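You operate a simulated robot arm through the tools that you are given. There is no shell and no other tool.

Carry out the task below with a simulated robot arm. There is one attempt and no reset: what you move stays moved.

## Task
Put things in order on the top of the oak table. At the end: the gold brass candle holder stands on top of the brown plate; one of the draughts pieces from the top of the oak table is on top of the red round pot; the grey short pewter beaker stands where the white towel stood; the white towel is on the red coaster; whatever was shut is shut again. Leave all else as you found it, and nothing knocked over.

Only the result counts: the job must be done as asked and must still hold three seconds after the hand-in. Knocking over, shifting, dropping, spilling or breaking anything else fails it. Flat cloth is picked up by pressing the open fingertips on it (5 to 10 N) and closing them slowly along it; thin cloth reads only 2 to 8 mm in the jaws.

## Robot
A 7-joint arm with a two-finger parallel gripper, fixed in place. Base frame: the origin is at the foot of the arm, x ahead of it, y to its left, z up; the work surface is at about z = 750. Readings come in mm, degrees, newtons and seconds.
With the tool pointing down near the work surface it reaches from about 200 to 680 mm from the base axis. Its first joint turns from -66.0 to 66.0 degrees. Payload 2.4 kg.
Tool frame: the origin (TCP) lies between the finger pads and is the grasp point; the fingertips stand 30 mm ahead of it; z points along the fingers, y is the line along which they close. The gripper opens to 94 mm. The fingers are 28 mm wide and 10 mm thick; the gripper's body (50 by 96 mm) begins 55 mm behind the TCP.
Orientation is told as [roll, pitch, yaw] about the base's x, y, z axes, in that order, counted from this pose: with the fingers straight down and closing along the base's y, the tool's x points along the base's -x, its y along +y and its z along -z.

## Interface
- The arm moves only by the tool step_arm. Its argument "rows" is a list of rows, each an object of numbers (a shift or turn left out is 0, a gripper value left out holds the last): "fingers": the gripper command, from -1 (shut) to 1 (fully open), values between in proportion; "tx", "ty", "tz": the shift along the base's x, y, z in mm; "rx", "ry", "rz": the turn, a rotation vector about the base's x, y, z in degrees. In form: [{"fingers": .., "tx": .., "ty": .., "tz": .., "rx": .., "ry": .., "rz": ..}, ...]. A call has 1 to 20 rows; each row is the pose to reach, as a shift and turn from the pose commanded when the call began. A row lasts 0.2 s, in which the tool goes at most 50 mm and 8.6 degrees; a call with a longer step from one row to the next is refused whole, and so is a gripper value outside its range. Where a pose cannot be reached the arm comes as near as it can. A force on the tool above 40 N (or 10 N above the force at the start of the call, whichever is more), or a blocked arm, ends the call early, and 0.2 s more pass. Each finger travels about 153 mm/s and halts on what it meets, pressing with about 31 N; the grip force reading is that of the motor and also rises with nothing between the fingers. The clock runs only during rows and for 0.2 s after the last one: add rows that repeat a pose to give the fingers time. The reply holds the time, the measured pose of the TCP, the force on the tool along the base axes, the opening and the grip force, in the units named above and with some noise, with the torque about the TCP (base axes, N m) and any sound that the robot's microphone picked up.
- Cameras (640 x 400 px; columns grow to the right, rows downward): "scene" is fixed at [49.5, 510.6, 1425.9]; the picture's right is [-0.35, -0.94, 0.00], its down [-0.76, 0.29, -0.58] and it looks along [0.54, -0.20, -0.82] (base axes); focal length 318 px, centre (320, 200). "wrist" rides on the gripper at [76, 14, -102] in the tool frame; the picture's right is [-0.18, 0.98, 0.00], its down [-0.75, -0.14, -0.64] and it looks along [-0.63, -0.12, 0.77] (tool axes); focal length 243 px, centre (320, 200). There is no depth. A picture from a camera that has moved, and an enlarged one, comes with that camera's place and axes in the base frame and with its lens. The place of the scene camera against the robot may be out by one fixed shift of up to 12 mm in any direction.
- grab_frame(camera): a new picture of that camera. No time passes.
- close_up(camera, box): a new picture of the part [left, top, right, bottom] of that camera's present view, enlarged. No time passes.
- finish_job(): hands the job in; it is judged then, once.

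Places have to be worked out from the pictures, the camera data and where the tool is seen. Open the gripper and draw the arm clear of the work before you hand the job in, unless the task says otherwise.

The tools are called after "Emit:" as name(argument=value, ...) on one line, values as JSON. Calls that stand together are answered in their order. step_arm: Moves the arm, as the interface text tells. Its arguments: {"type":"object","properties":{"rows":{"type":"array"}},"required":["rows"]} The other tools are called the same way: grab_frame (camera) takes a picture; close_up (camera, box) takes an enlarged picture of a part of a camera's view; finish_job () hands the job in.

At the start:

```text
time: 0.0
ee_pos: [346.0, 222.4, 1052.0]
orientation: [0.0, -0.1, 0.0]
force: [-0.2, 0.2, 0.3]
torque: [0.01, -0.01, 0.0]
finger_gap: 93.9
grasp_force: 0.1
```

scene: 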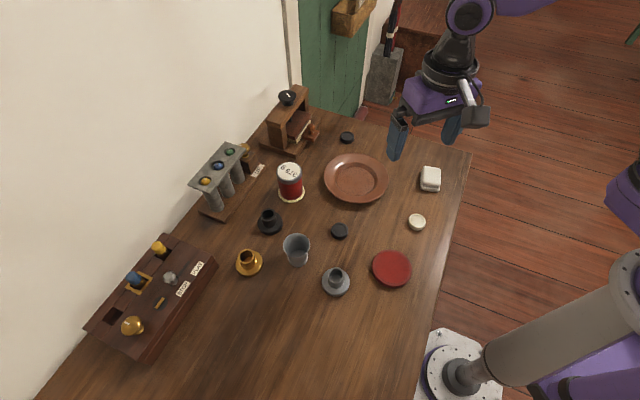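
wrist: 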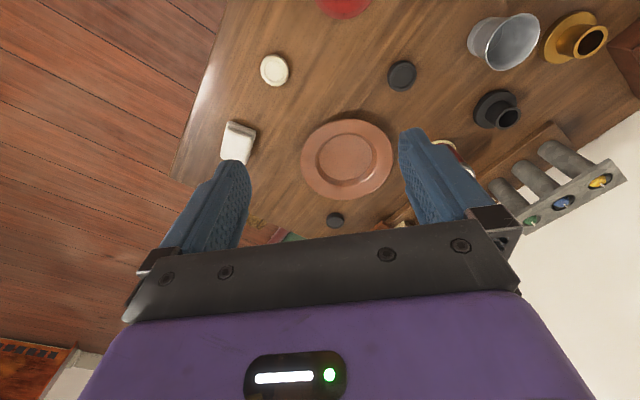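

I'll look closely at the scene in sections before moving anything.

Emit:
close_up(camera="scene", box=[220, 130, 480, 300])

Emit:
close_up(camera="scene", box=[80, 220, 260, 370])

Emit:
close_up(camera="scene", box=[180, 70, 380, 220])

Emit:
close_up(camera="scene", box=[380, 140, 480, 220])

Emit:
close_up(camera="scene", box=[220, 190, 360, 300])

```text
2.35 times, centred on (350, 215) of scene
camera zoom: at [49.5, 510.6, 1425.9], right [-0.35, -0.94, 0.0], down [-0.76, 0.29, -0.58], along [0.54, -0.2, -0.82], focal length 748 px, centre (249, 165)
```

zoom: 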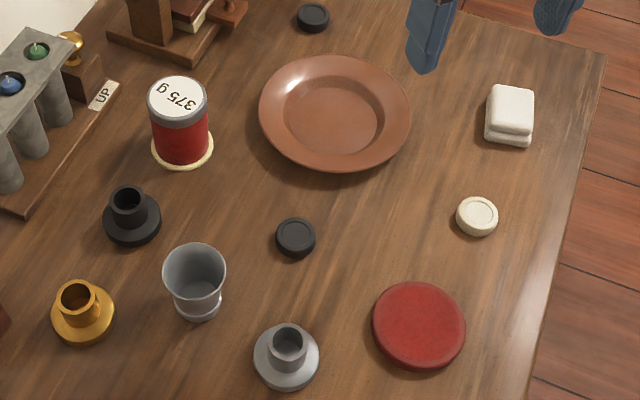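

```text
2.67 times, centred on (170, 295) of scene
camera zoom: at [49.5, 510.6, 1425.9], right [-0.35, -0.94, 0.0], down [-0.76, 0.29, -0.58], along [0.54, -0.2, -0.82], focal length 847 px, centre (720, -53)
```

zoom: 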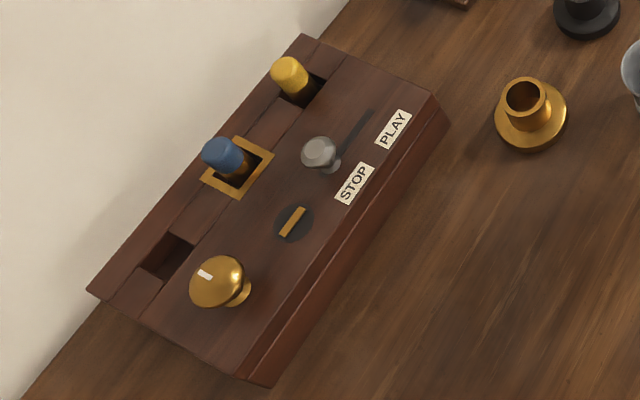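

```text
2.67 times, centred on (280, 145) of scene
camera zoom: at [49.5, 510.6, 1425.9], right [-0.35, -0.94, 0.0], down [-0.76, 0.29, -0.58], along [0.54, -0.2, -0.82], focal length 847 px, centre (427, 347)
```

zoom: 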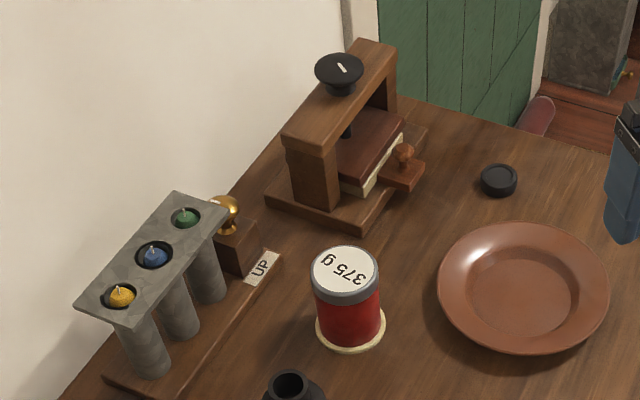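

```text
5.00 times, centred on (430, 180) of scene
camera zoom: at [49.5, 510.6, 1425.9], right [-0.35, -0.94, 0.0], down [-0.76, 0.29, -0.58], along [0.54, -0.2, -0.82], focal length 1589 px, centre (-230, 300)
```

zoom: 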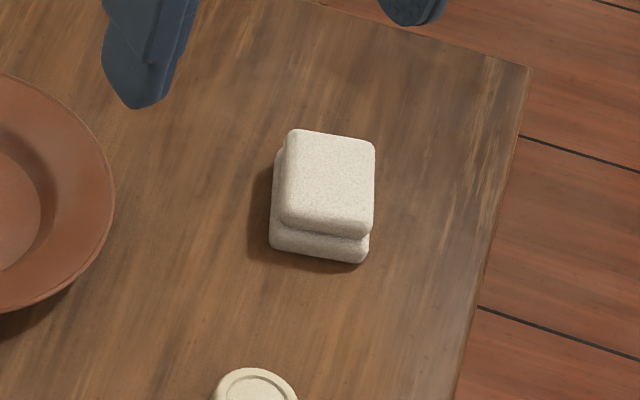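

```text
3.64 times, centred on (290, 245) of scene
camera zoom: at [49.5, 510.6, 1425.9], right [-0.35, -0.94, 0.0], down [-0.76, 0.29, -0.58], along [0.54, -0.2, -0.82], focal length 1156 px, centre (429, 36)
```

zoom: 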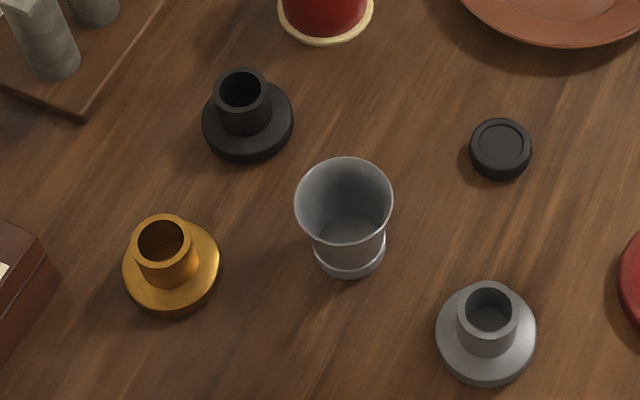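

The scene shows the towel, coaster, beaker, gold holder, plate, 375 g red tin, and three draughts pieces. I'll zoom the wrist view to cross-check the places before I move.

Emit:
close_up(camera="wrist", box=[200, 0, 420, 180])

Emit:
close_up(camera="wrist", box=[380, 0, 640, 240])

```text
2.22 times, centred on (310, 90) of wrist
camera zoom: at [269.5, 236.7, 1154.5], right [0.18, 0.98, 0.0], down [0.75, -0.14, 0.64], along [0.63, -0.12, -0.77], focal length 539 px, centre (342, 444)
```

zoom: 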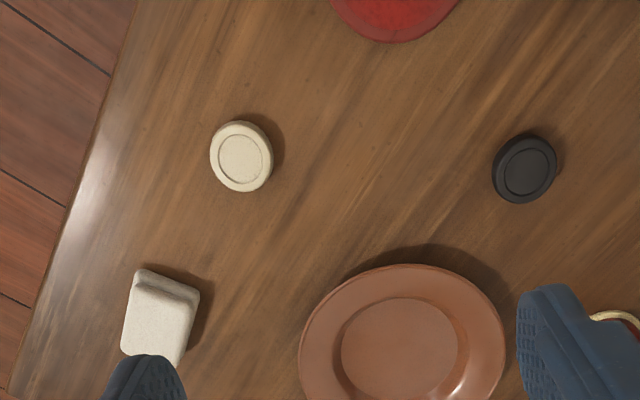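

```text
1.67 times, centred on (510, 120) of wrist
camera zoom: at [269.5, 236.7, 1154.5], right [0.18, 0.98, 0.0], down [0.75, -0.14, 0.64], along [0.63, -0.12, -0.77], focal length 404 px, centre (3, 333)
```

zoom: 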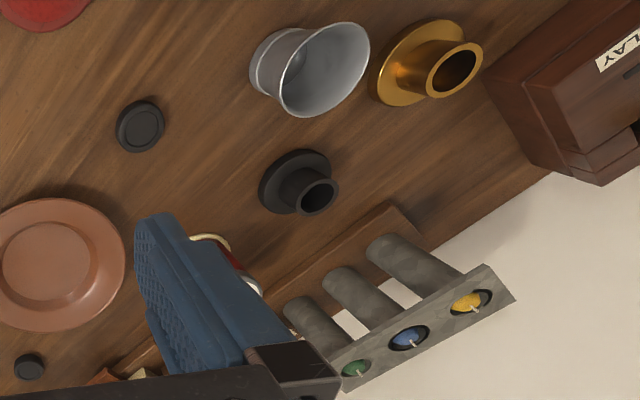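

From both cameras the towel is near (435, 57). I'll move above it at z≈900 and look with the wrist camera.

Emit:
step_arm(rows=[{"fingers": 1, "tx": 15, "ty": -30, "tz": -25}, {"tx": 30, "ty": -60, "tz": -50}, {"tx": 45, "ty": -90, "tz": -80}, {"tx": 60, "ty": -120, "tz": -110}, {"tx": 74, "ty": -150, "tz": -140}, {"tx": 84, "ty": -164, "tz": -150}, {"tx": 84, "ty": -164, "tz": -150}])

Emit:
grab_frame(camera="wrist")

Emit:
grab_frame(camera="scene")

```text
time: 1.6
ee_pos: [430.7, 57.4, 902.1]
orientation: [0.0, 0.1, 0.0]
force: [0.6, 0.3, -0.2]
torque: [0.01, 0.02, -0.01]
finger_gap: 93.9
grasp_force: 0.1
```

```text
taken
camera wrist: at [353.4, 72.1, 1004.2], right [0.18, 0.98, 0.0], down [0.75, -0.14, 0.64], along [0.63, -0.12, -0.77], focal length 243 px, centre (320, 200)
```

wrist: 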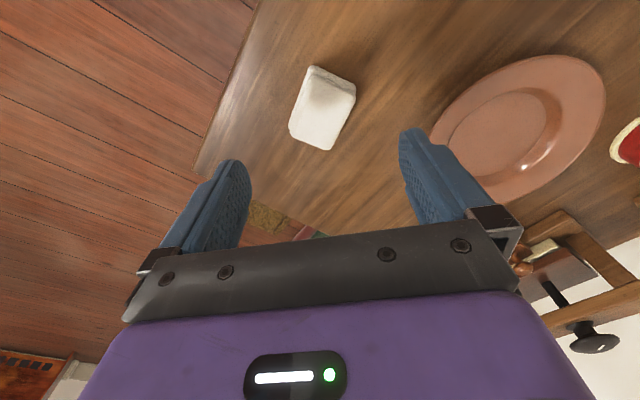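

```text
taken
```

scene: 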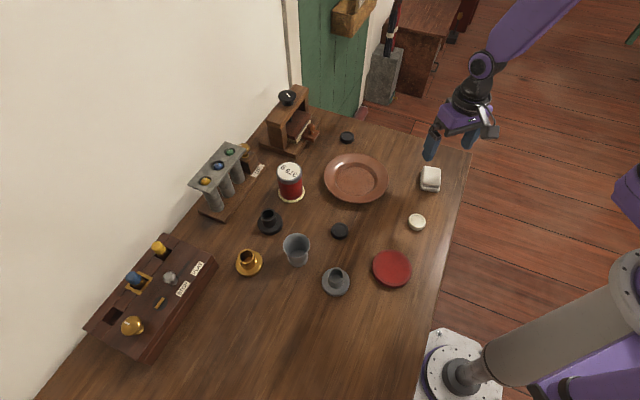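

Emit:
close_up(camera="wrist", box=[240, 30, 400, 180])

```text
2.67 times, centred on (320, 105) of wrist
camera zoom: at [353.4, 72.1, 1004.2], right [0.18, 0.98, 0.0], down [0.75, -0.14, 0.64], along [0.63, -0.12, -0.77], focal length 647 px, centre (320, 453)
```

zoom: 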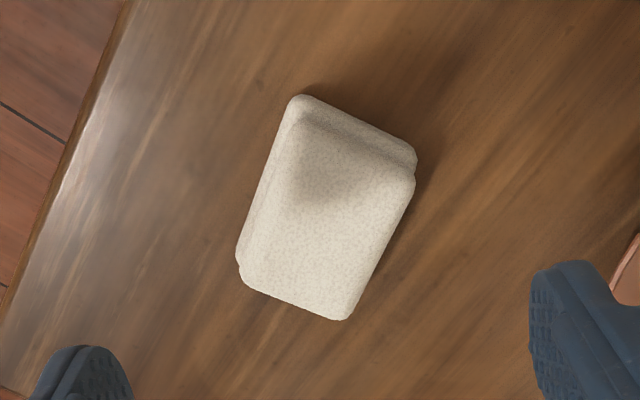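

The towel appears about 58×43 mm, ~22 mm high, centred near (440, 57), with its short side along about 55°. I'll turn the gripper by -34.5° over it, drop a little and check the alignment.

Emit:
step_arm(rows=[{"fingers": 1, "tx": 3, "tz": -10, "rz": -8}, {"tx": 6, "tz": -20, "rz": -16}, {"tx": 9, "tz": -35, "rz": -24}, {"tx": 9.5, "tz": -50, "rz": -32}, {"tx": 9.5, "tz": -55, "rz": -34.5}, {"tx": 9.5, "tz": -55, "rz": -34.5}])

Emit:
grab_frame(camera="wrist")

Emit:
close_up(camera="scene", box=[380, 120, 480, 200])

```text
time: 3.0
ee_pos: [440.1, 59.4, 847.3]
orientation: [0.0, 0.0, -34.6]
force: [0.4, 0.5, -0.3]
torque: [-0.04, 0.04, 0.01]
finger_gap: 94.1
grasp_force: 0.1
```

```text
taken
camera wrist: at [385.0, 113.5, 949.0], right [0.71, 0.7, 0.0], down [0.54, -0.54, 0.64], along [0.45, -0.46, -0.77], focal length 243 px, centre (320, 200)
```

wrist: 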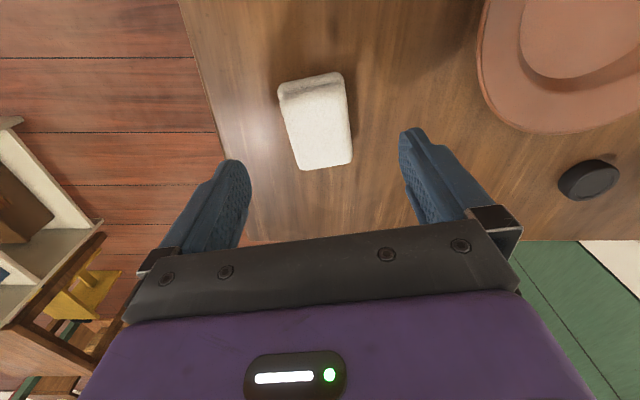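

```text
5.00 times, centred on (430, 160) of scene
camera zoom: at [49.5, 510.6, 1425.9], right [-0.35, -0.94, 0.0], down [-0.76, 0.29, -0.58], along [0.54, -0.2, -0.82], focal length 1589 px, centre (-230, 400)
```

zoom: 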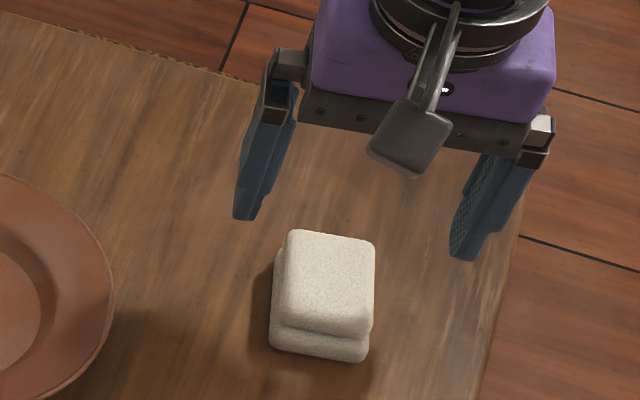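

The towel lines up between the fingers, centre about (439, 59). Descend so the fingertips sit just above the table and close gradually.

Emit:
step_arm(rows=[{"fingers": 1, "tx": -0.5, "ty": 0, "tz": -20}, {"tx": -0.5, "tz": -40}, {"tx": -0.5, "tz": -55}, {"tx": -0.5, "tz": -63}, {"tx": -0.5, "tz": -63}, {"fingers": 0.5, "tx": -0.5, "tz": -63}, {"fingers": 0.2, "tx": -0.5, "tz": -63}, {"fingers": 0.0, "tx": -0.5, "tz": -63}, {"fingers": -0.15, "tx": -0.5, "tz": -63}, {"fingers": -0.3, "tx": -0.5, "tz": -63}, {"fingers": -0.3, "tx": -0.5, "tz": -63}])

Emit:
grab_frame(camera="wrist")

Emit:
close_up(camera="scene", box=[380, 140, 480, 220])

```text
time: 5.4
ee_pos: [439.4, 58.4, 784.2]
orientation: [0.0, -0.1, -34.5]
force: [0.5, 0.3, -0.2]
torque: [-0.02, -0.01, -0.01]
finger_gap: 53.0
grasp_force: 30.7
```

```text
taken
camera wrist: at [385.1, 113.3, 886.7], right [0.71, 0.71, 0.0], down [0.54, -0.54, 0.64], along [0.45, -0.45, -0.77], focal length 243 px, centre (320, 200)
```

wrist: 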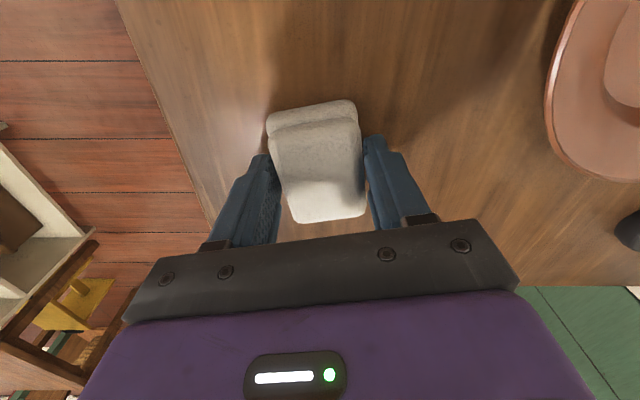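

```text
5.00 times, centred on (430, 180) of scene
camera zoom: at [49.5, 510.6, 1425.9], right [-0.35, -0.94, 0.0], down [-0.76, 0.29, -0.58], along [0.54, -0.2, -0.82], focal length 1589 px, centre (-230, 300)
```

zoom: 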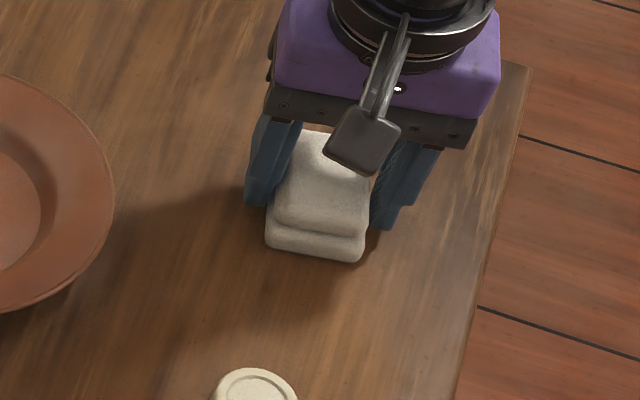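

Gripped at 53 mm with 31 N. I'll lift slowly and check that it holds.

Emit:
step_arm(rows=[{"fingers": -0.4, "tz": 0}, {"tz": 5}, {"tz": 15}, {"tz": 30}, {"tz": 50}, {"tz": 70}, {"tz": 90}, {"tz": 90}])

Emit:
grab_frame(camera="wrist")

Emit:
grab_frame(camera="scene")

```text
time: 7.2
ee_pos: [439.6, 58.7, 873.7]
orientation: [0.0, 0.0, -34.4]
force: [0.1, 0.1, -0.4]
torque: [-0.04, -0.01, -0.01]
finger_gap: 53.0
grasp_force: 31.1
```

```text
taken
camera wrist: at [383.7, 113.5, 976.2], right [0.71, 0.71, 0.0], down [0.54, -0.54, 0.64], along [0.45, -0.46, -0.77], focal length 243 px, centre (320, 200)
```

wrist: 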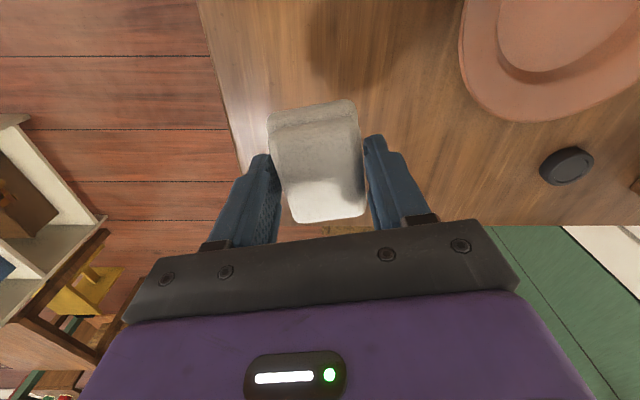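

```text
taken
```

scene: 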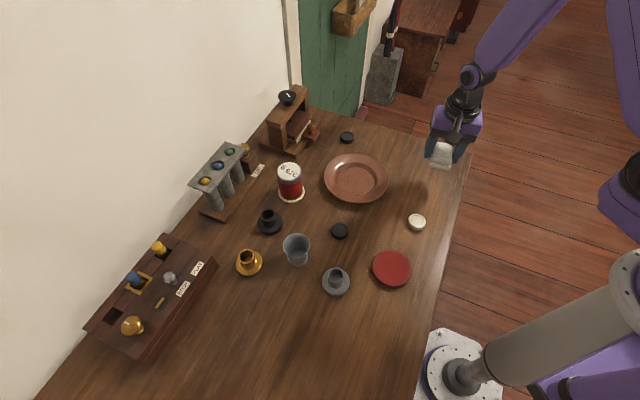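

The towel is held firmly. I'll carry it toward the coaster at about the same height, turning back to yaw 0, and stop short so the wrist camera sees the coaster.

Emit:
step_arm(rows=[{"fingers": -0.4, "tx": -20, "ty": 26, "tz": 5, "rz": 5}, {"tx": -45, "ty": 58, "tz": 11, "rz": 11}, {"tx": -70, "ty": 91, "tz": 11, "rz": 17}, {"tx": -95, "ty": 124, "tz": 11, "rz": 23}, {"tx": -120, "ty": 157, "tz": 11, "rz": 29}, {"tx": -138, "ty": 180, "tz": 11, "rz": 34}, {"tx": -142.6, "ty": 186.3, "tz": 11, "rz": 34.5}, {"tx": -142.6, "ty": 186.3, "tz": 11, "rz": 34.5}])

Emit:
grab_frame(camera="wrist")

Emit:
grab_frame(camera="scene")

```text
time: 9.0
ee_pos: [295.3, 246.8, 885.8]
orientation: [0.0, 0.0, 0.0]
force: [-0.7, 0.1, -0.5]
torque: [0.0, 0.0, 0.02]
finger_gap: 50.8
grasp_force: 31.0
```

```text
taken
camera wrist: at [219.0, 259.2, 988.0], right [0.18, 0.98, 0.0], down [0.75, -0.14, 0.64], along [0.63, -0.12, -0.77], focal length 243 px, centre (320, 200)
```

wrist: 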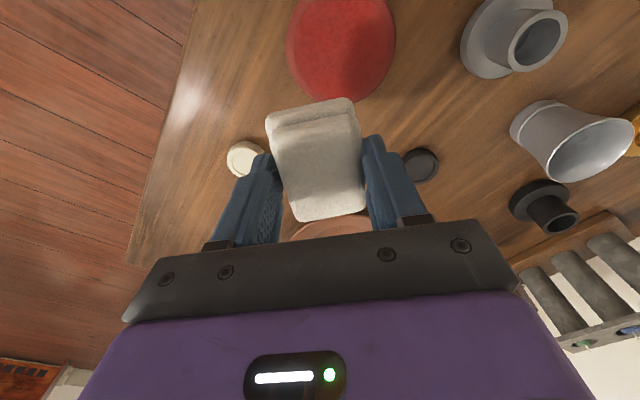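

```text
taken
```

scene: 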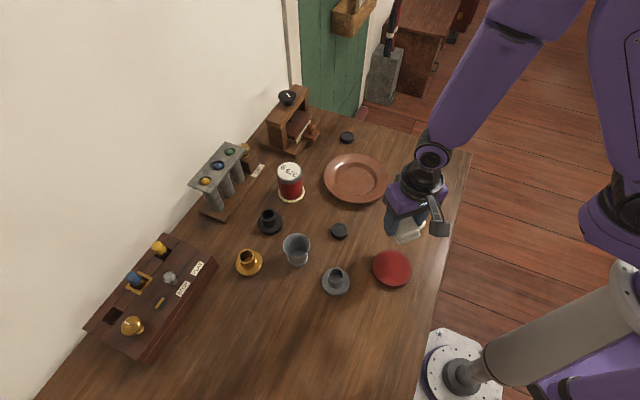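

The coaster's centre computes to about (252, 270.5), radius 44 mm, and the towel's centre is on the TCP. I'll move over it and lower to just above contact.

Emit:
step_arm(rows=[{"fingers": -0.4, "tx": -20, "ty": 12, "tz": 0}, {"tx": -42, "ty": 24, "tz": -10}, {"tx": -42, "ty": 24, "tz": -35}, {"tx": -42, "ty": 24, "tz": -60}, {"tx": -42, "ty": 24, "tz": -80}, {"tx": -42, "ty": 24, "tz": -84}, {"tx": -42, "ty": 24, "tz": -84}])

Emit:
grab_frame(camera="wrist")

Emit:
close_up(camera="scene", box=[340, 220, 450, 308])

```text
time: 10.6
ee_pos: [252.8, 267.3, 802.0]
orientation: [0.1, -0.1, 0.1]
force: [-2.8, -7.2, 33.6]
torque: [0.53, 0.02, 0.04]
finger_gap: 51.0
grasp_force: 31.1
```

```text
taken
camera wrist: at [176.5, 282.4, 903.8], right [0.18, 0.98, 0.0], down [0.75, -0.14, 0.64], along [0.63, -0.12, -0.77], focal length 243 px, centre (320, 200)
```

wrist: 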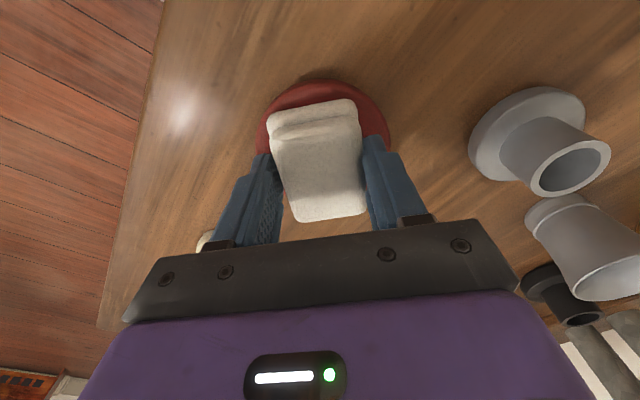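

```text
4.55 times, centred on (395, 264) of scene
camera zoom: at [49.2, 510.1, 1426.1], right [-0.35, -0.94, 0.0], down [-0.76, 0.29, -0.58], along [0.54, -0.2, -0.82], focal length 1444 px, centre (-21, -91)
```

zoom: 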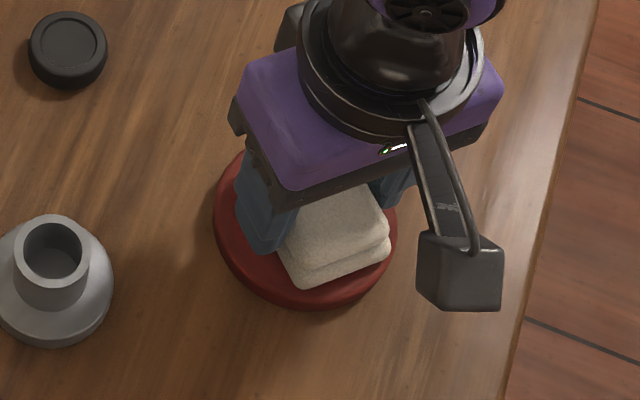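

Contact came earlier than expected (33 N at z=802), so the coaster is about 18 mm thick. I'll ease up a few mm to relieve the force before releasing.

Emit:
step_arm(rows=[{"fingers": -0.4, "tz": 1}, {"tz": 2}, {"tz": 2}])

```text
time: 11.4
ee_pos: [254.5, 267.7, 802.2]
orientation: [-0.1, -0.1, -0.1]
force: [0.2, 0.4, -0.4]
torque: [-0.01, 0.0, -0.01]
finger_gap: 49.0
grasp_force: 30.8
```

Force is now zero with the towel resting within about a millimetre of the coaster. I'll open gradually and rise straight up.

Emit:
step_arm(rows=[{"fingers": -0.1, "tz": -0.5}, {"fingers": 0.1, "tz": -0.5}, {"fingers": 0.3, "tz": -0.5}, {"fingers": 0.6, "tz": -0.5}, {"fingers": 0.8, "tz": -0.5}, {"tz": 5}, {"tz": 20}, {"tz": 45}, {"tz": 80}, {"tz": 110}, {"tz": 110}])

Emit:
grab_frame(camera="wrist")

Emit:
close_up(camera="scene", box=[340, 220, 450, 308])

```text
time: 13.8
ee_pos: [254.1, 269.1, 914.2]
orientation: [-0.1, 0.0, -0.1]
force: [-0.5, 0.5, 0.3]
torque: [0.0, -0.02, -0.03]
finger_gap: 84.6
grasp_force: 0.1
```

```text
taken
camera wrist: at [177.4, 282.3, 1015.3], right [0.18, 0.98, 0.0], down [0.75, -0.14, 0.64], along [0.63, -0.12, -0.77], focal length 243 px, centre (320, 200)
```

wrist: 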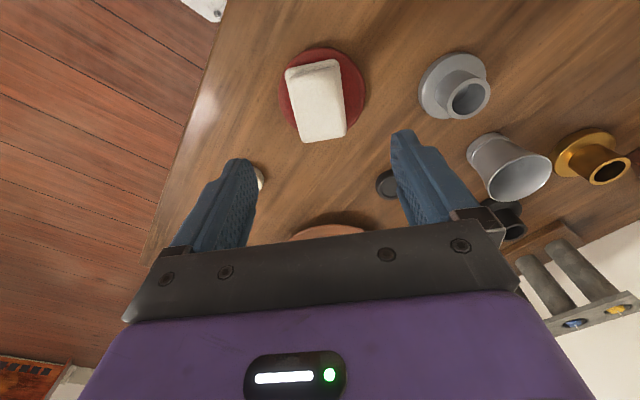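

```text
4.55 times, centred on (395, 264) of scene
camera zoom: at [49.5, 510.6, 1425.9], right [-0.35, -0.94, 0.0], down [-0.76, 0.29, -0.58], along [0.54, -0.2, -0.82], focal length 1444 px, centre (-21, -91)
```

zoom: 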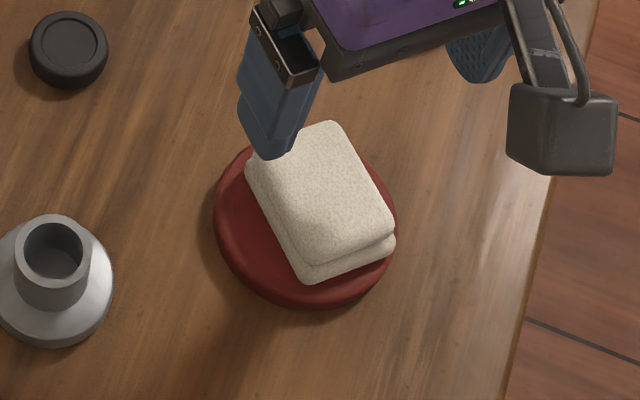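

The towel rests on the coaster. I'll zoom to confirm it sits well within it.

Emit:
close_up(camera="wrist", box=[250, 30, 410, 150])

Emit:
close_up(camera="wrist", box=[370, 30, 640, 250])

```text
3.33 times, centred on (330, 90) of wrist
camera zoom: at [177.4, 282.3, 1015.3], right [0.18, 0.98, 0.0], down [0.75, -0.14, 0.64], along [0.63, -0.12, -0.77], focal length 809 px, centre (287, 567)
```

zoom: 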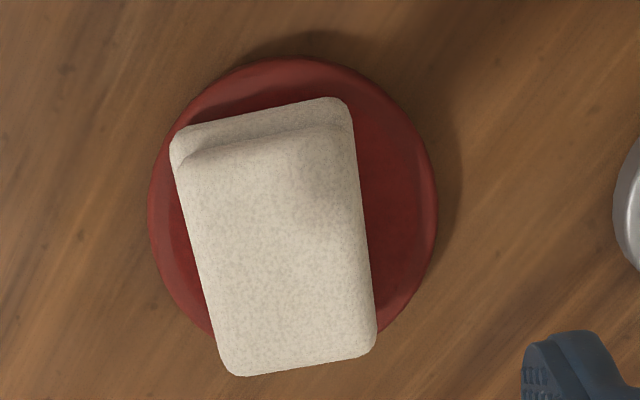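

```text
1.82 times, centred on (505, 140) of wrist
camera zoom: at [177.4, 282.3, 1015.3], right [0.18, 0.98, 0.0], down [0.75, -0.14, 0.64], along [0.63, -0.12, -0.77], focal length 441 px, centre (-16, 309)
```

zoom: 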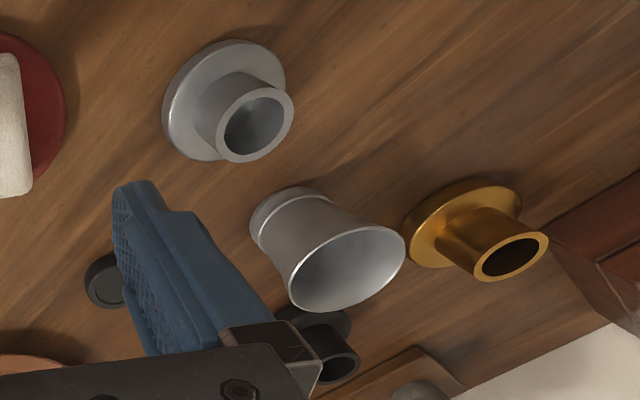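

The towel is well centred on the coaster. The beaker works out at about (356.5, 459.5), ~57 mm high, rim ~66 mm across; I'll go above it with yaw +40° so the fingers clear its neighbours.

Emit:
step_arm(rows=[{"fingers": 1, "tx": 15, "ty": 30, "tz": 0, "rz": 7}, {"tx": 34, "ty": 64, "tz": 0, "rz": 14}, {"tx": 53, "ty": 98, "tz": -5, "rz": 21}, {"tx": 72, "ty": 133, "tz": -10, "rz": 28}, {"tx": 90, "ty": 166, "tz": -20, "rz": 35}, {"tx": 102, "ty": 190, "tz": -24, "rz": 40}, {"tx": 102, "ty": 190, "tz": -24, "rz": 40}])

Emit:
grab_frame(camera="wrist")

Emit:
grab_frame(camera="scene")

```text
time: 15.4
ee_pos: [355.3, 458.7, 890.8]
orientation: [0.1, 0.0, 40.1]
force: [0.3, 0.6, -0.2]
torque: [0.03, 0.0, 0.0]
finger_gap: 94.0
grasp_force: 0.1
```

```text
taken
camera wrist: at [288.8, 421.4, 992.8], right [-0.49, 0.87, 0.0], down [0.67, 0.38, 0.64], along [0.56, 0.32, -0.77], focal length 243 px, centre (320, 200)
```

wrist: 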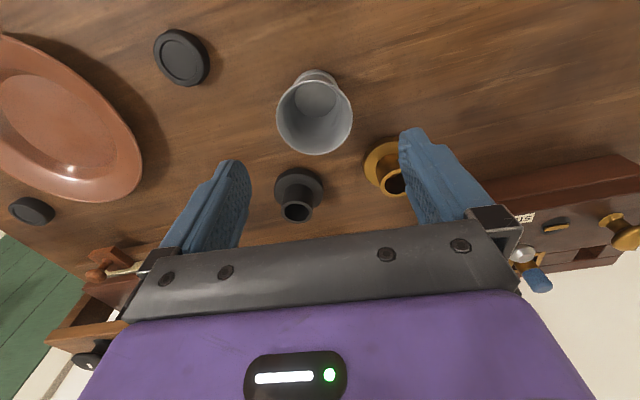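

```text
taken
```

scene: 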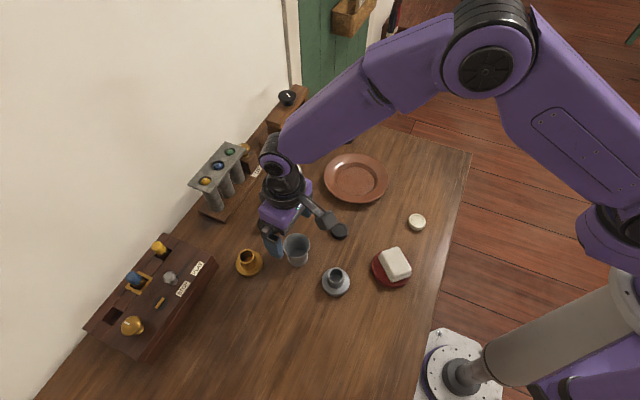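

The beaker looks slightly closer than the earlier estimate. I'll zoom in for a precise fix of its rim and foot, and also of the gold holder.

Emit:
close_up(camera="wrist", box=[250, 50, 410, 170])

```text
3.33 times, centred on (330, 110) of wrist
camera zoom: at [288.8, 421.4, 992.8], right [-0.49, 0.87, 0.0], down [0.67, 0.38, 0.64], along [0.56, 0.32, -0.77], focal length 809 px, centre (287, 500)
```

zoom: 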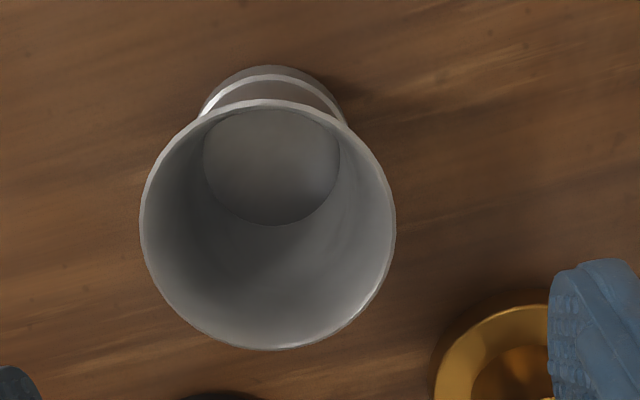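

Refined fix: beaker centre (355, 454), rim at z≈801, rim diameter ≈61 mm. I'll correct by -4.7 mm in y, descend to TCP z≈797 and close gently on the rim.

Emit:
step_arm(rows=[{"fingers": 1, "tx": 0, "ty": -4.7, "tz": -10}, {"ty": -4.7, "tz": -40}, {"ty": -4.7, "tz": -70}, {"ty": -4.7, "tz": -88}, {"ty": -4.7, "tz": -94}, {"ty": -4.7, "tz": -94}])

Emit:
grab_frame(camera="wrist")

Emit:
close_up(camera="scene", box=[220, 190, 360, 300])

```text
time: 16.8
ee_pos: [357.8, 454.2, 796.1]
orientation: [0.0, 0.0, 40.0]
force: [0.3, 0.3, 0.0]
torque: [0.03, 0.0, -0.03]
finger_gap: 94.2
grasp_force: 0.0
```

```text
taken
camera wrist: at [290.2, 416.7, 897.9], right [-0.49, 0.87, 0.0], down [0.67, 0.38, 0.64], along [0.56, 0.32, -0.77], focal length 243 px, centre (320, 200)
```

wrist: 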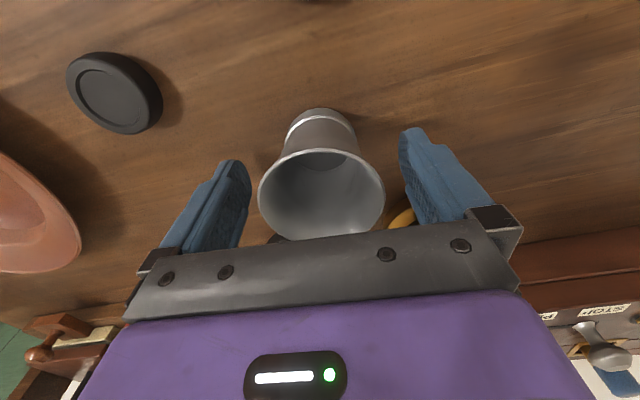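

```text
3.64 times, centred on (290, 245) of scene
camera zoom: at [49.5, 510.6, 1425.9], right [-0.35, -0.94, 0.0], down [-0.76, 0.29, -0.58], along [0.54, -0.2, -0.82], focal length 1156 px, centre (429, 36)
```

zoom: 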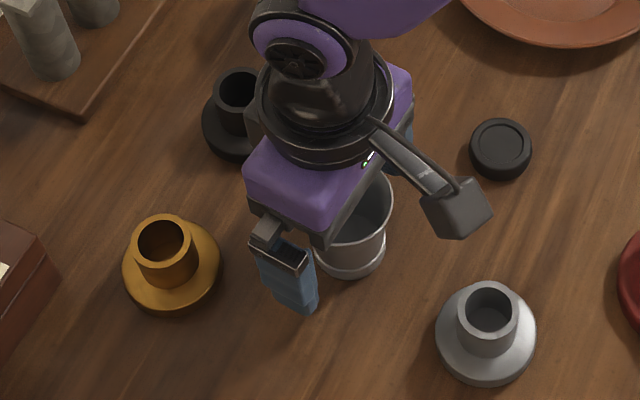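

The beaker is centred between the fingers. Closing slowly onto it.

Emit:
step_arm(rows=[{"fingers": 0.7}, {"fingers": 0.5}, {"fingers": 0.4}, {"fingers": 0.33}, {"fingers": 0.28}, {"fingers": 0.22}, {"fingers": 0.15}, {"fingers": 0.1}, {"fingers": 0.1}])

Emit:
grab_frame(camera="wrist")

```text
time: 18.8
ee_pos: [358.0, 454.8, 796.1]
orientation: [0.0, 0.0, 40.0]
force: [-1.3, 0.2, 0.5]
torque: [0.0, -0.02, -0.02]
finger_gap: 58.3
grasp_force: 31.5
```

```text
taken
camera wrist: at [290.2, 416.7, 898.1], right [-0.49, 0.87, 0.0], down [0.67, 0.38, 0.64], along [0.56, 0.32, -0.77], focal length 243 px, centre (320, 200)
```

wrist: 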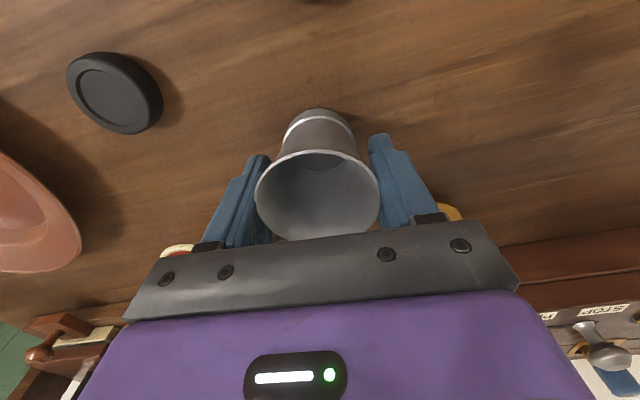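

Gripped at 58.3 mm with the beaker still upright. Lift gently and check.

Emit:
step_arm(rows=[{"fingers": 0.0, "tz": 2}, {"tz": 6}, {"tz": 12}, {"tz": 25}, {"tz": 45}, {"tz": 70}, {"tz": 95}, {"tz": 110}, {"tz": 110}])

Emit:
grab_frame(camera="wrist")

Emit:
grab_frame(camera="scene")

```text
time: 20.8
ee_pos: [355.4, 453.1, 904.5]
orientation: [0.0, 0.0, 40.0]
force: [0.0, -0.4, -1.8]
torque: [-0.03, 0.02, 0.01]
finger_gap: 58.2
grasp_force: 31.1
```

```text
taken
camera wrist: at [288.2, 415.8, 1007.4], right [-0.49, 0.87, 0.0], down [0.67, 0.38, 0.64], along [0.56, 0.31, -0.77], focal length 243 px, centre (320, 200)
```

wrist: 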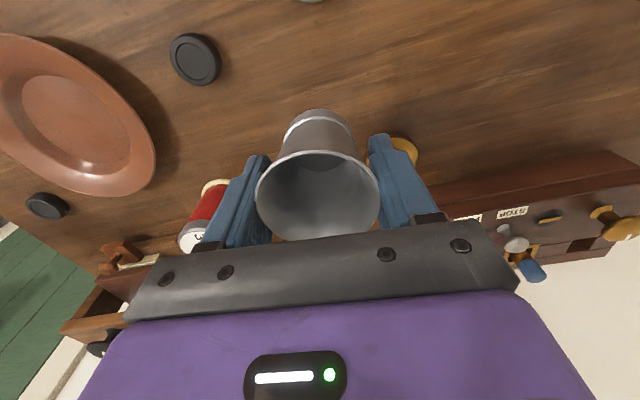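

```text
taken
```

scene: 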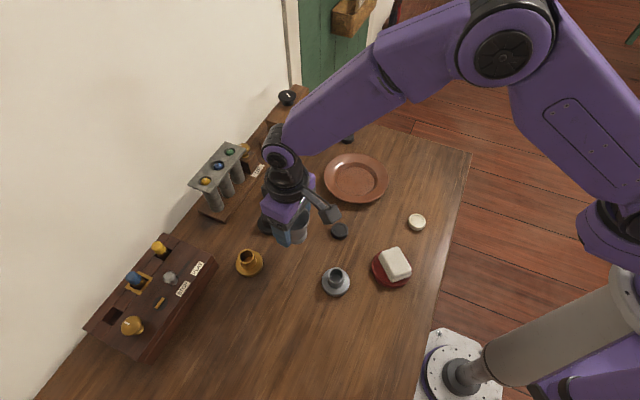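

The beaker lifts cleanly (about 1.8 N). I'll carry it to above the towel's old spot at (439, 58.5), turning back to yaw 0.

Emit:
step_arm(rows=[{"fingers": 0.0, "tx": 4, "ty": -20, "rz": -2}, {"tx": 12, "ty": -58, "rz": -6}, {"tx": 20, "ty": -97, "rz": -10}, {"tx": 28, "ty": -136, "rz": -14}, {"tx": 36, "ty": -175, "rz": -18}, {"tx": 44, "ty": -214, "rz": -22}, {"tx": 52, "ty": -253, "rz": -26}, {"tx": 60, "ty": -292, "rz": -30}, {"tx": 68, "ty": -331, "rz": -34}, {"tx": 76, "ty": -366, "rz": -38}, {"tx": 83, "ty": -390, "rz": -40}, {"tx": 83, "ty": -395.5, "rz": -40}, {"tx": 83, "ty": -395.5, "rz": -40}])

Emit:
grab_frame(camera="wrist")

Emit:
grab_frame(camera="scene")

```text
time: 23.6
ee_pos: [440.1, 59.0, 906.4]
orientation: [-0.1, 0.0, 0.0]
force: [-0.3, 0.4, -1.3]
torque: [-0.03, -0.01, 0.03]
finger_gap: 58.3
grasp_force: 30.9
```

```text
taken
camera wrist: at [363.2, 73.3, 1008.1], right [0.18, 0.98, 0.0], down [0.75, -0.14, 0.64], along [0.63, -0.12, -0.77], focal length 243 px, centre (320, 200)
```

wrist: 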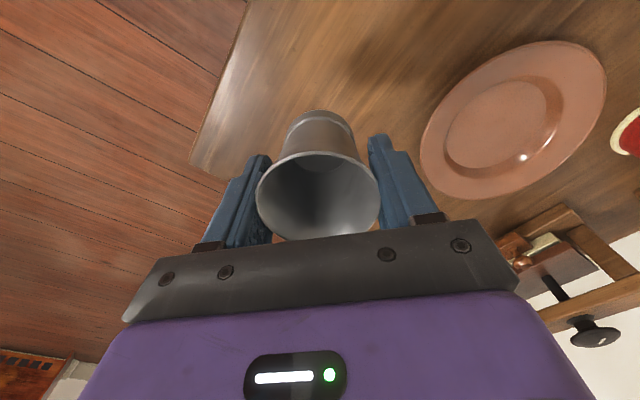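

```text
taken
```

scene: 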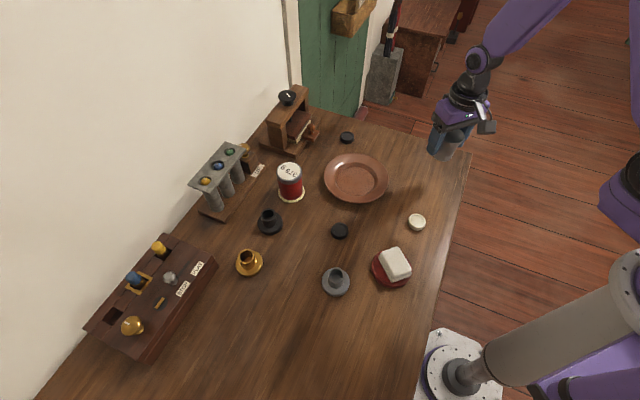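

The beaker is over the towel's old spot. Lowering by the same 110 mm it was raised, stopping 2 mm short to check forces.

Emit:
step_arm(rows=[{"fingers": 0.0, "tx": -0.5, "tz": -30}, {"tx": -0.5, "tz": -60}, {"tx": -0.5, "tz": -85}, {"tx": -0.5, "tz": -100}, {"tx": -0.5, "tz": -106}, {"tx": -0.5, "tz": -108}, {"tx": -0.5, "tz": -108}])

Emit:
grab_frame(camera="wrist")

Emit:
close_up(camera="scene", box=[380, 120, 480, 200])

```text
time: 25.2
ee_pos: [438.9, 58.8, 797.1]
orientation: [0.0, 0.0, 0.0]
force: [0.3, -0.6, -1.4]
torque: [-0.04, 0.03, -0.02]
finger_gap: 58.2
grasp_force: 30.9
```

```text
taken
camera wrist: at [363.0, 73.6, 899.2], right [0.18, 0.98, 0.0], down [0.75, -0.14, 0.64], along [0.63, -0.12, -0.77], focal length 243 px, centre (320, 200)
```

wrist: 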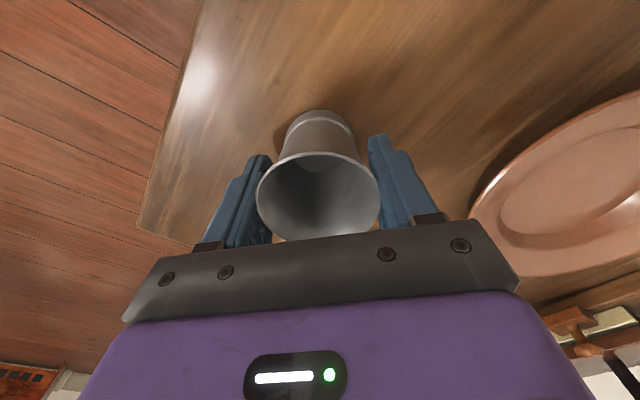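

```text
5.00 times, centred on (430, 160) of scene
camera zoom: at [49.5, 510.6, 1425.9], right [-0.35, -0.94, 0.0], down [-0.76, 0.29, -0.58], along [0.54, -0.2, -0.82], focal length 1589 px, centre (-230, 400)
```

zoom: 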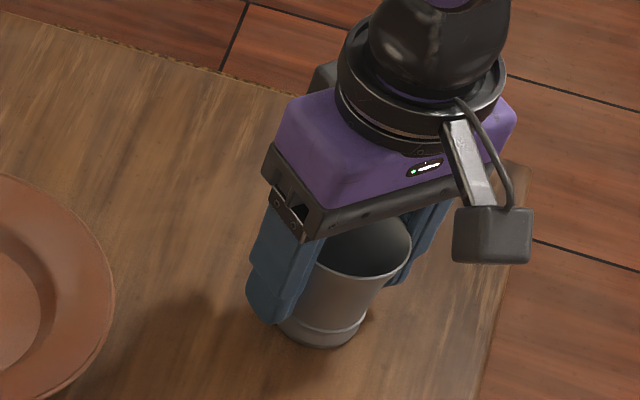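

Still carrying the weight (-1.4 N), about 1–2 mm above the table. I'll go down the last bit in half-millimetre steps and read the force.

Emit:
step_arm(rows=[{"fingers": 0.0, "tz": -0.7}, {"tz": -1.3}, {"tz": -1.3}])

```text
time: 26.0
ee_pos: [439.1, 59.5, 796.4]
orientation: [0.1, 0.0, 0.0]
force: [1.2, -0.1, -1.1]
torque: [0.0, 0.02, -0.01]
finger_gap: 58.4
grasp_force: 31.0
```

Emit:
step_arm(rows=[{"fingers": 0.0, "tz": -0.5}, {"tz": -1.0}, {"tz": -1.0}])

```text
time: 26.8
ee_pos: [439.2, 58.5, 795.9]
orientation: [0.1, 0.0, 0.2]
force: [-5.9, 5.3, 18.6]
torque: [-0.16, 0.17, -0.04]
finger_gap: 58.2
grasp_force: 30.7
```

Contact is made (18.6 N). I'll ease up slightly so the force drops, then open slowly.

Emit:
step_arm(rows=[{"fingers": 0.0, "tz": 0.4}, {"tz": 0.6}, {"tz": 0.6}])

```text
time: 27.6
ee_pos: [439.4, 56.9, 795.1]
orientation: [-0.1, 0.0, 0.1]
force: [-0.3, -0.1, -1.2]
torque: [0.01, -0.01, 0.01]
finger_gap: 57.8
grasp_force: 30.8
```

Emit:
step_arm(rows=[{"fingers": 0.15, "tz": -0.3}, {"fingers": 0.22, "tz": -0.3}, {"fingers": 0.27, "tz": -0.3}, {"fingers": 0.32, "tz": -0.3}, {"fingers": 0.4, "tz": -0.3}, {"fingers": 0.55, "tz": -0.3}, {"fingers": 0.8, "tz": -0.3}, {"fingers": 1.0, "tz": -0.3}, {"fingers": 1.0, "tz": -0.3}])

Emit:
grab_frame(camera="wrist")

```text
time: 29.6
ee_pos: [439.5, 57.9, 795.3]
orientation: [0.0, 0.0, 0.0]
force: [0.1, -0.8, 1.5]
torque: [-0.03, -0.01, -0.01]
finger_gap: 94.3
grasp_force: 0.0
```

```text
taken
camera wrist: at [362.4, 72.7, 897.9], right [0.18, 0.98, 0.0], down [0.75, -0.14, 0.64], along [0.63, -0.12, -0.77], focal length 243 px, centre (320, 200)
```

wrist: 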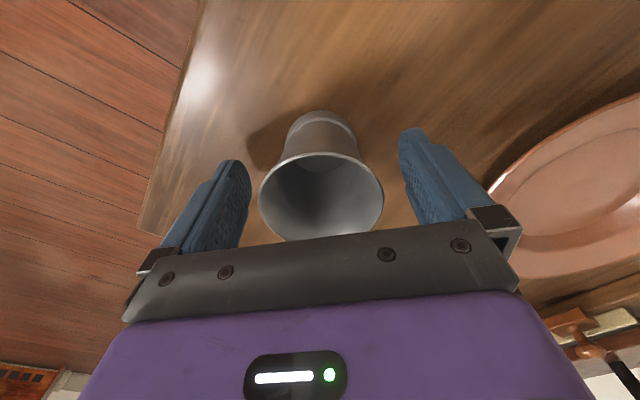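

The beaker stands free and upright. I'll rise, then shift toward the plate to get a good wrist view of it.

Emit:
step_arm(rows=[{"fingers": 1, "tz": 15}, {"tz": 40}, {"tz": 80}, {"tz": 120}, {"ty": 40, "tz": 150}, {"tx": 15, "ty": 85, "tz": 170}, {"tx": 35, "ty": 130, "tz": 180}, {"tx": 45, "ty": 165, "tz": 185}, {"tx": 45, "ty": 165, "tz": 185}])

Emit:
grab_frame(camera="wrist")

Emit:
grab_frame(camera="scene")

```text
refused: row 6 steps farther than a row can; nothing moved
```

```text
taken
camera wrist: at [362.4, 72.7, 897.9], right [0.18, 0.98, 0.0], down [0.75, -0.14, 0.64], along [0.63, -0.12, -0.77], focal length 243 px, centre (320, 200)
```

wrist: 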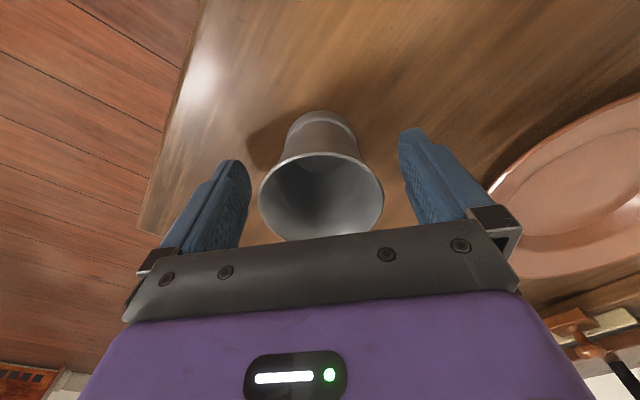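

```text
taken
```

scene: 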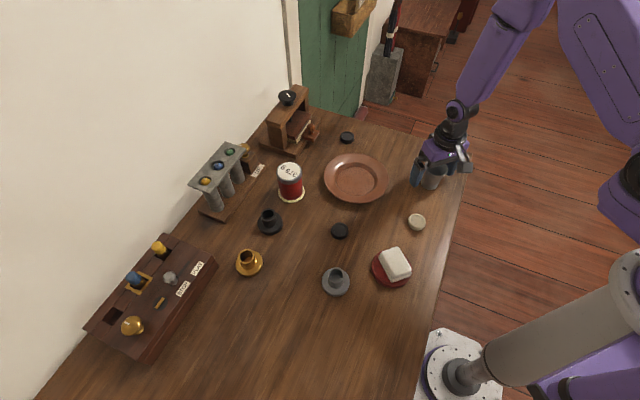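

The call was refused because one row stepped too far; nothing moved. I'll repeat with shorter steps.

Emit:
step_arm(rows=[{"fingers": 1, "tz": 15}, {"tz": 40}, {"tz": 80}, {"tz": 115}, {"ty": 25, "tz": 145}, {"tx": 8, "ty": 60, "tz": 165}, {"tx": 20, "ty": 95, "tz": 180}, {"tx": 35, "ty": 130, "tz": 185}, {"tx": 45, "ty": 165, "tz": 185}, {"tx": 45, "ty": 165, "tz": 185}])

Emit:
grab_frame(camera="wrist")

Emit:
grab_frame(camera="scene")

```text
time: 31.8
ee_pos: [484.9, 223.7, 982.0]
orientation: [0.0, 0.0, 0.0]
force: [0.2, -0.2, 0.2]
torque: [0.02, -0.01, 0.02]
finger_gap: 94.0
grasp_force: 0.0
```

```text
taken
camera wrist: at [407.8, 238.9, 1083.5], right [0.18, 0.98, 0.0], down [0.75, -0.14, 0.64], along [0.63, -0.12, -0.77], focal length 243 px, centre (320, 200)
```

wrist: 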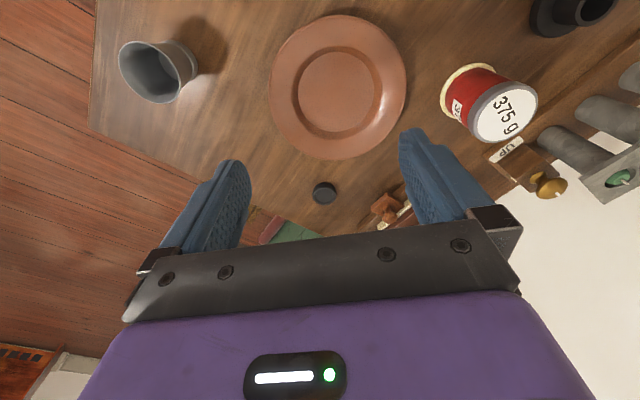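

```text
taken
```

scene: 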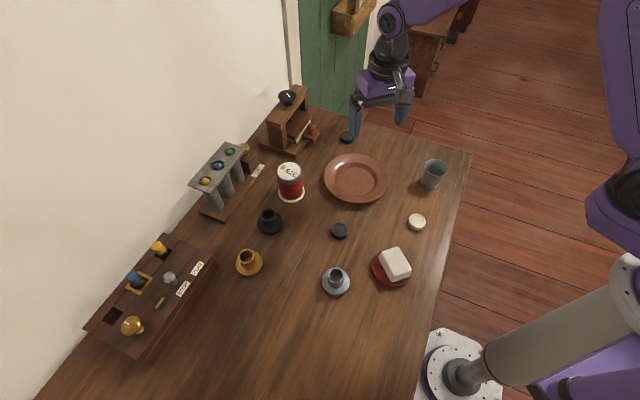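

The plate centre works out near (508, 246). I'll zoom on the tin and plate for exact figures.

Emit:
close_up(camera="wrist", box=[420, 40, 580, 160])

Emit:
close_up(camera="wrist", box=[250, 0, 430, 170])

Emit:
close_up(camera="wrist", box=[90, 0, 280, 140])

```text
3.33 times, centred on (500, 100) of wrist
camera zoom: at [407.8, 238.9, 1083.5], right [0.18, 0.98, 0.0], down [0.75, -0.14, 0.64], along [0.63, -0.12, -0.77], focal length 809 px, centre (-280, 533)
```

zoom: 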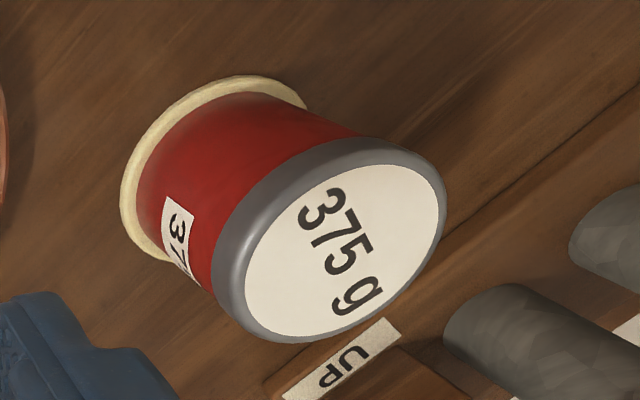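

```text
2.35 times, centred on (340, 85) of wrist
camera zoom: at [407.8, 238.9, 1083.5], right [0.18, 0.98, 0.0], down [0.75, -0.14, 0.64], along [0.63, -0.12, -0.77], focal length 571 px, centre (273, 471)
```

zoom: 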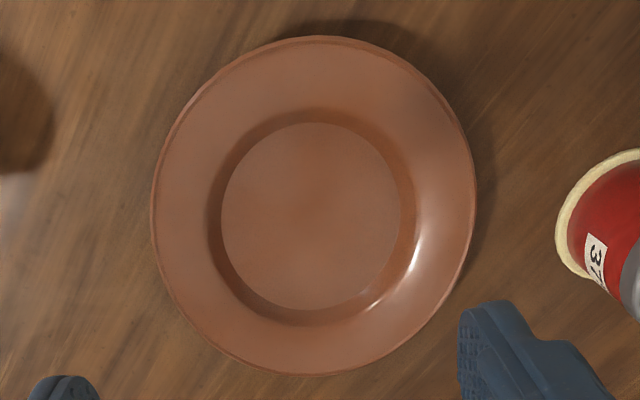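

```text
2.86 times, centred on (185, 70) of wrist
camera zoom: at [407.8, 238.9, 1083.5], right [0.18, 0.98, 0.0], down [0.75, -0.14, 0.64], along [0.63, -0.12, -0.77], focal length 693 px, centre (706, 571)
```

zoom: 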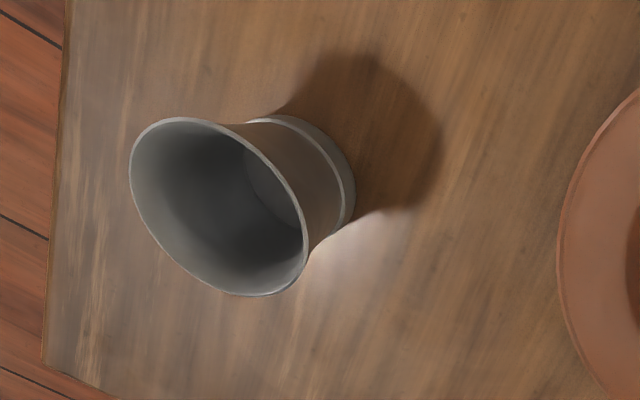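

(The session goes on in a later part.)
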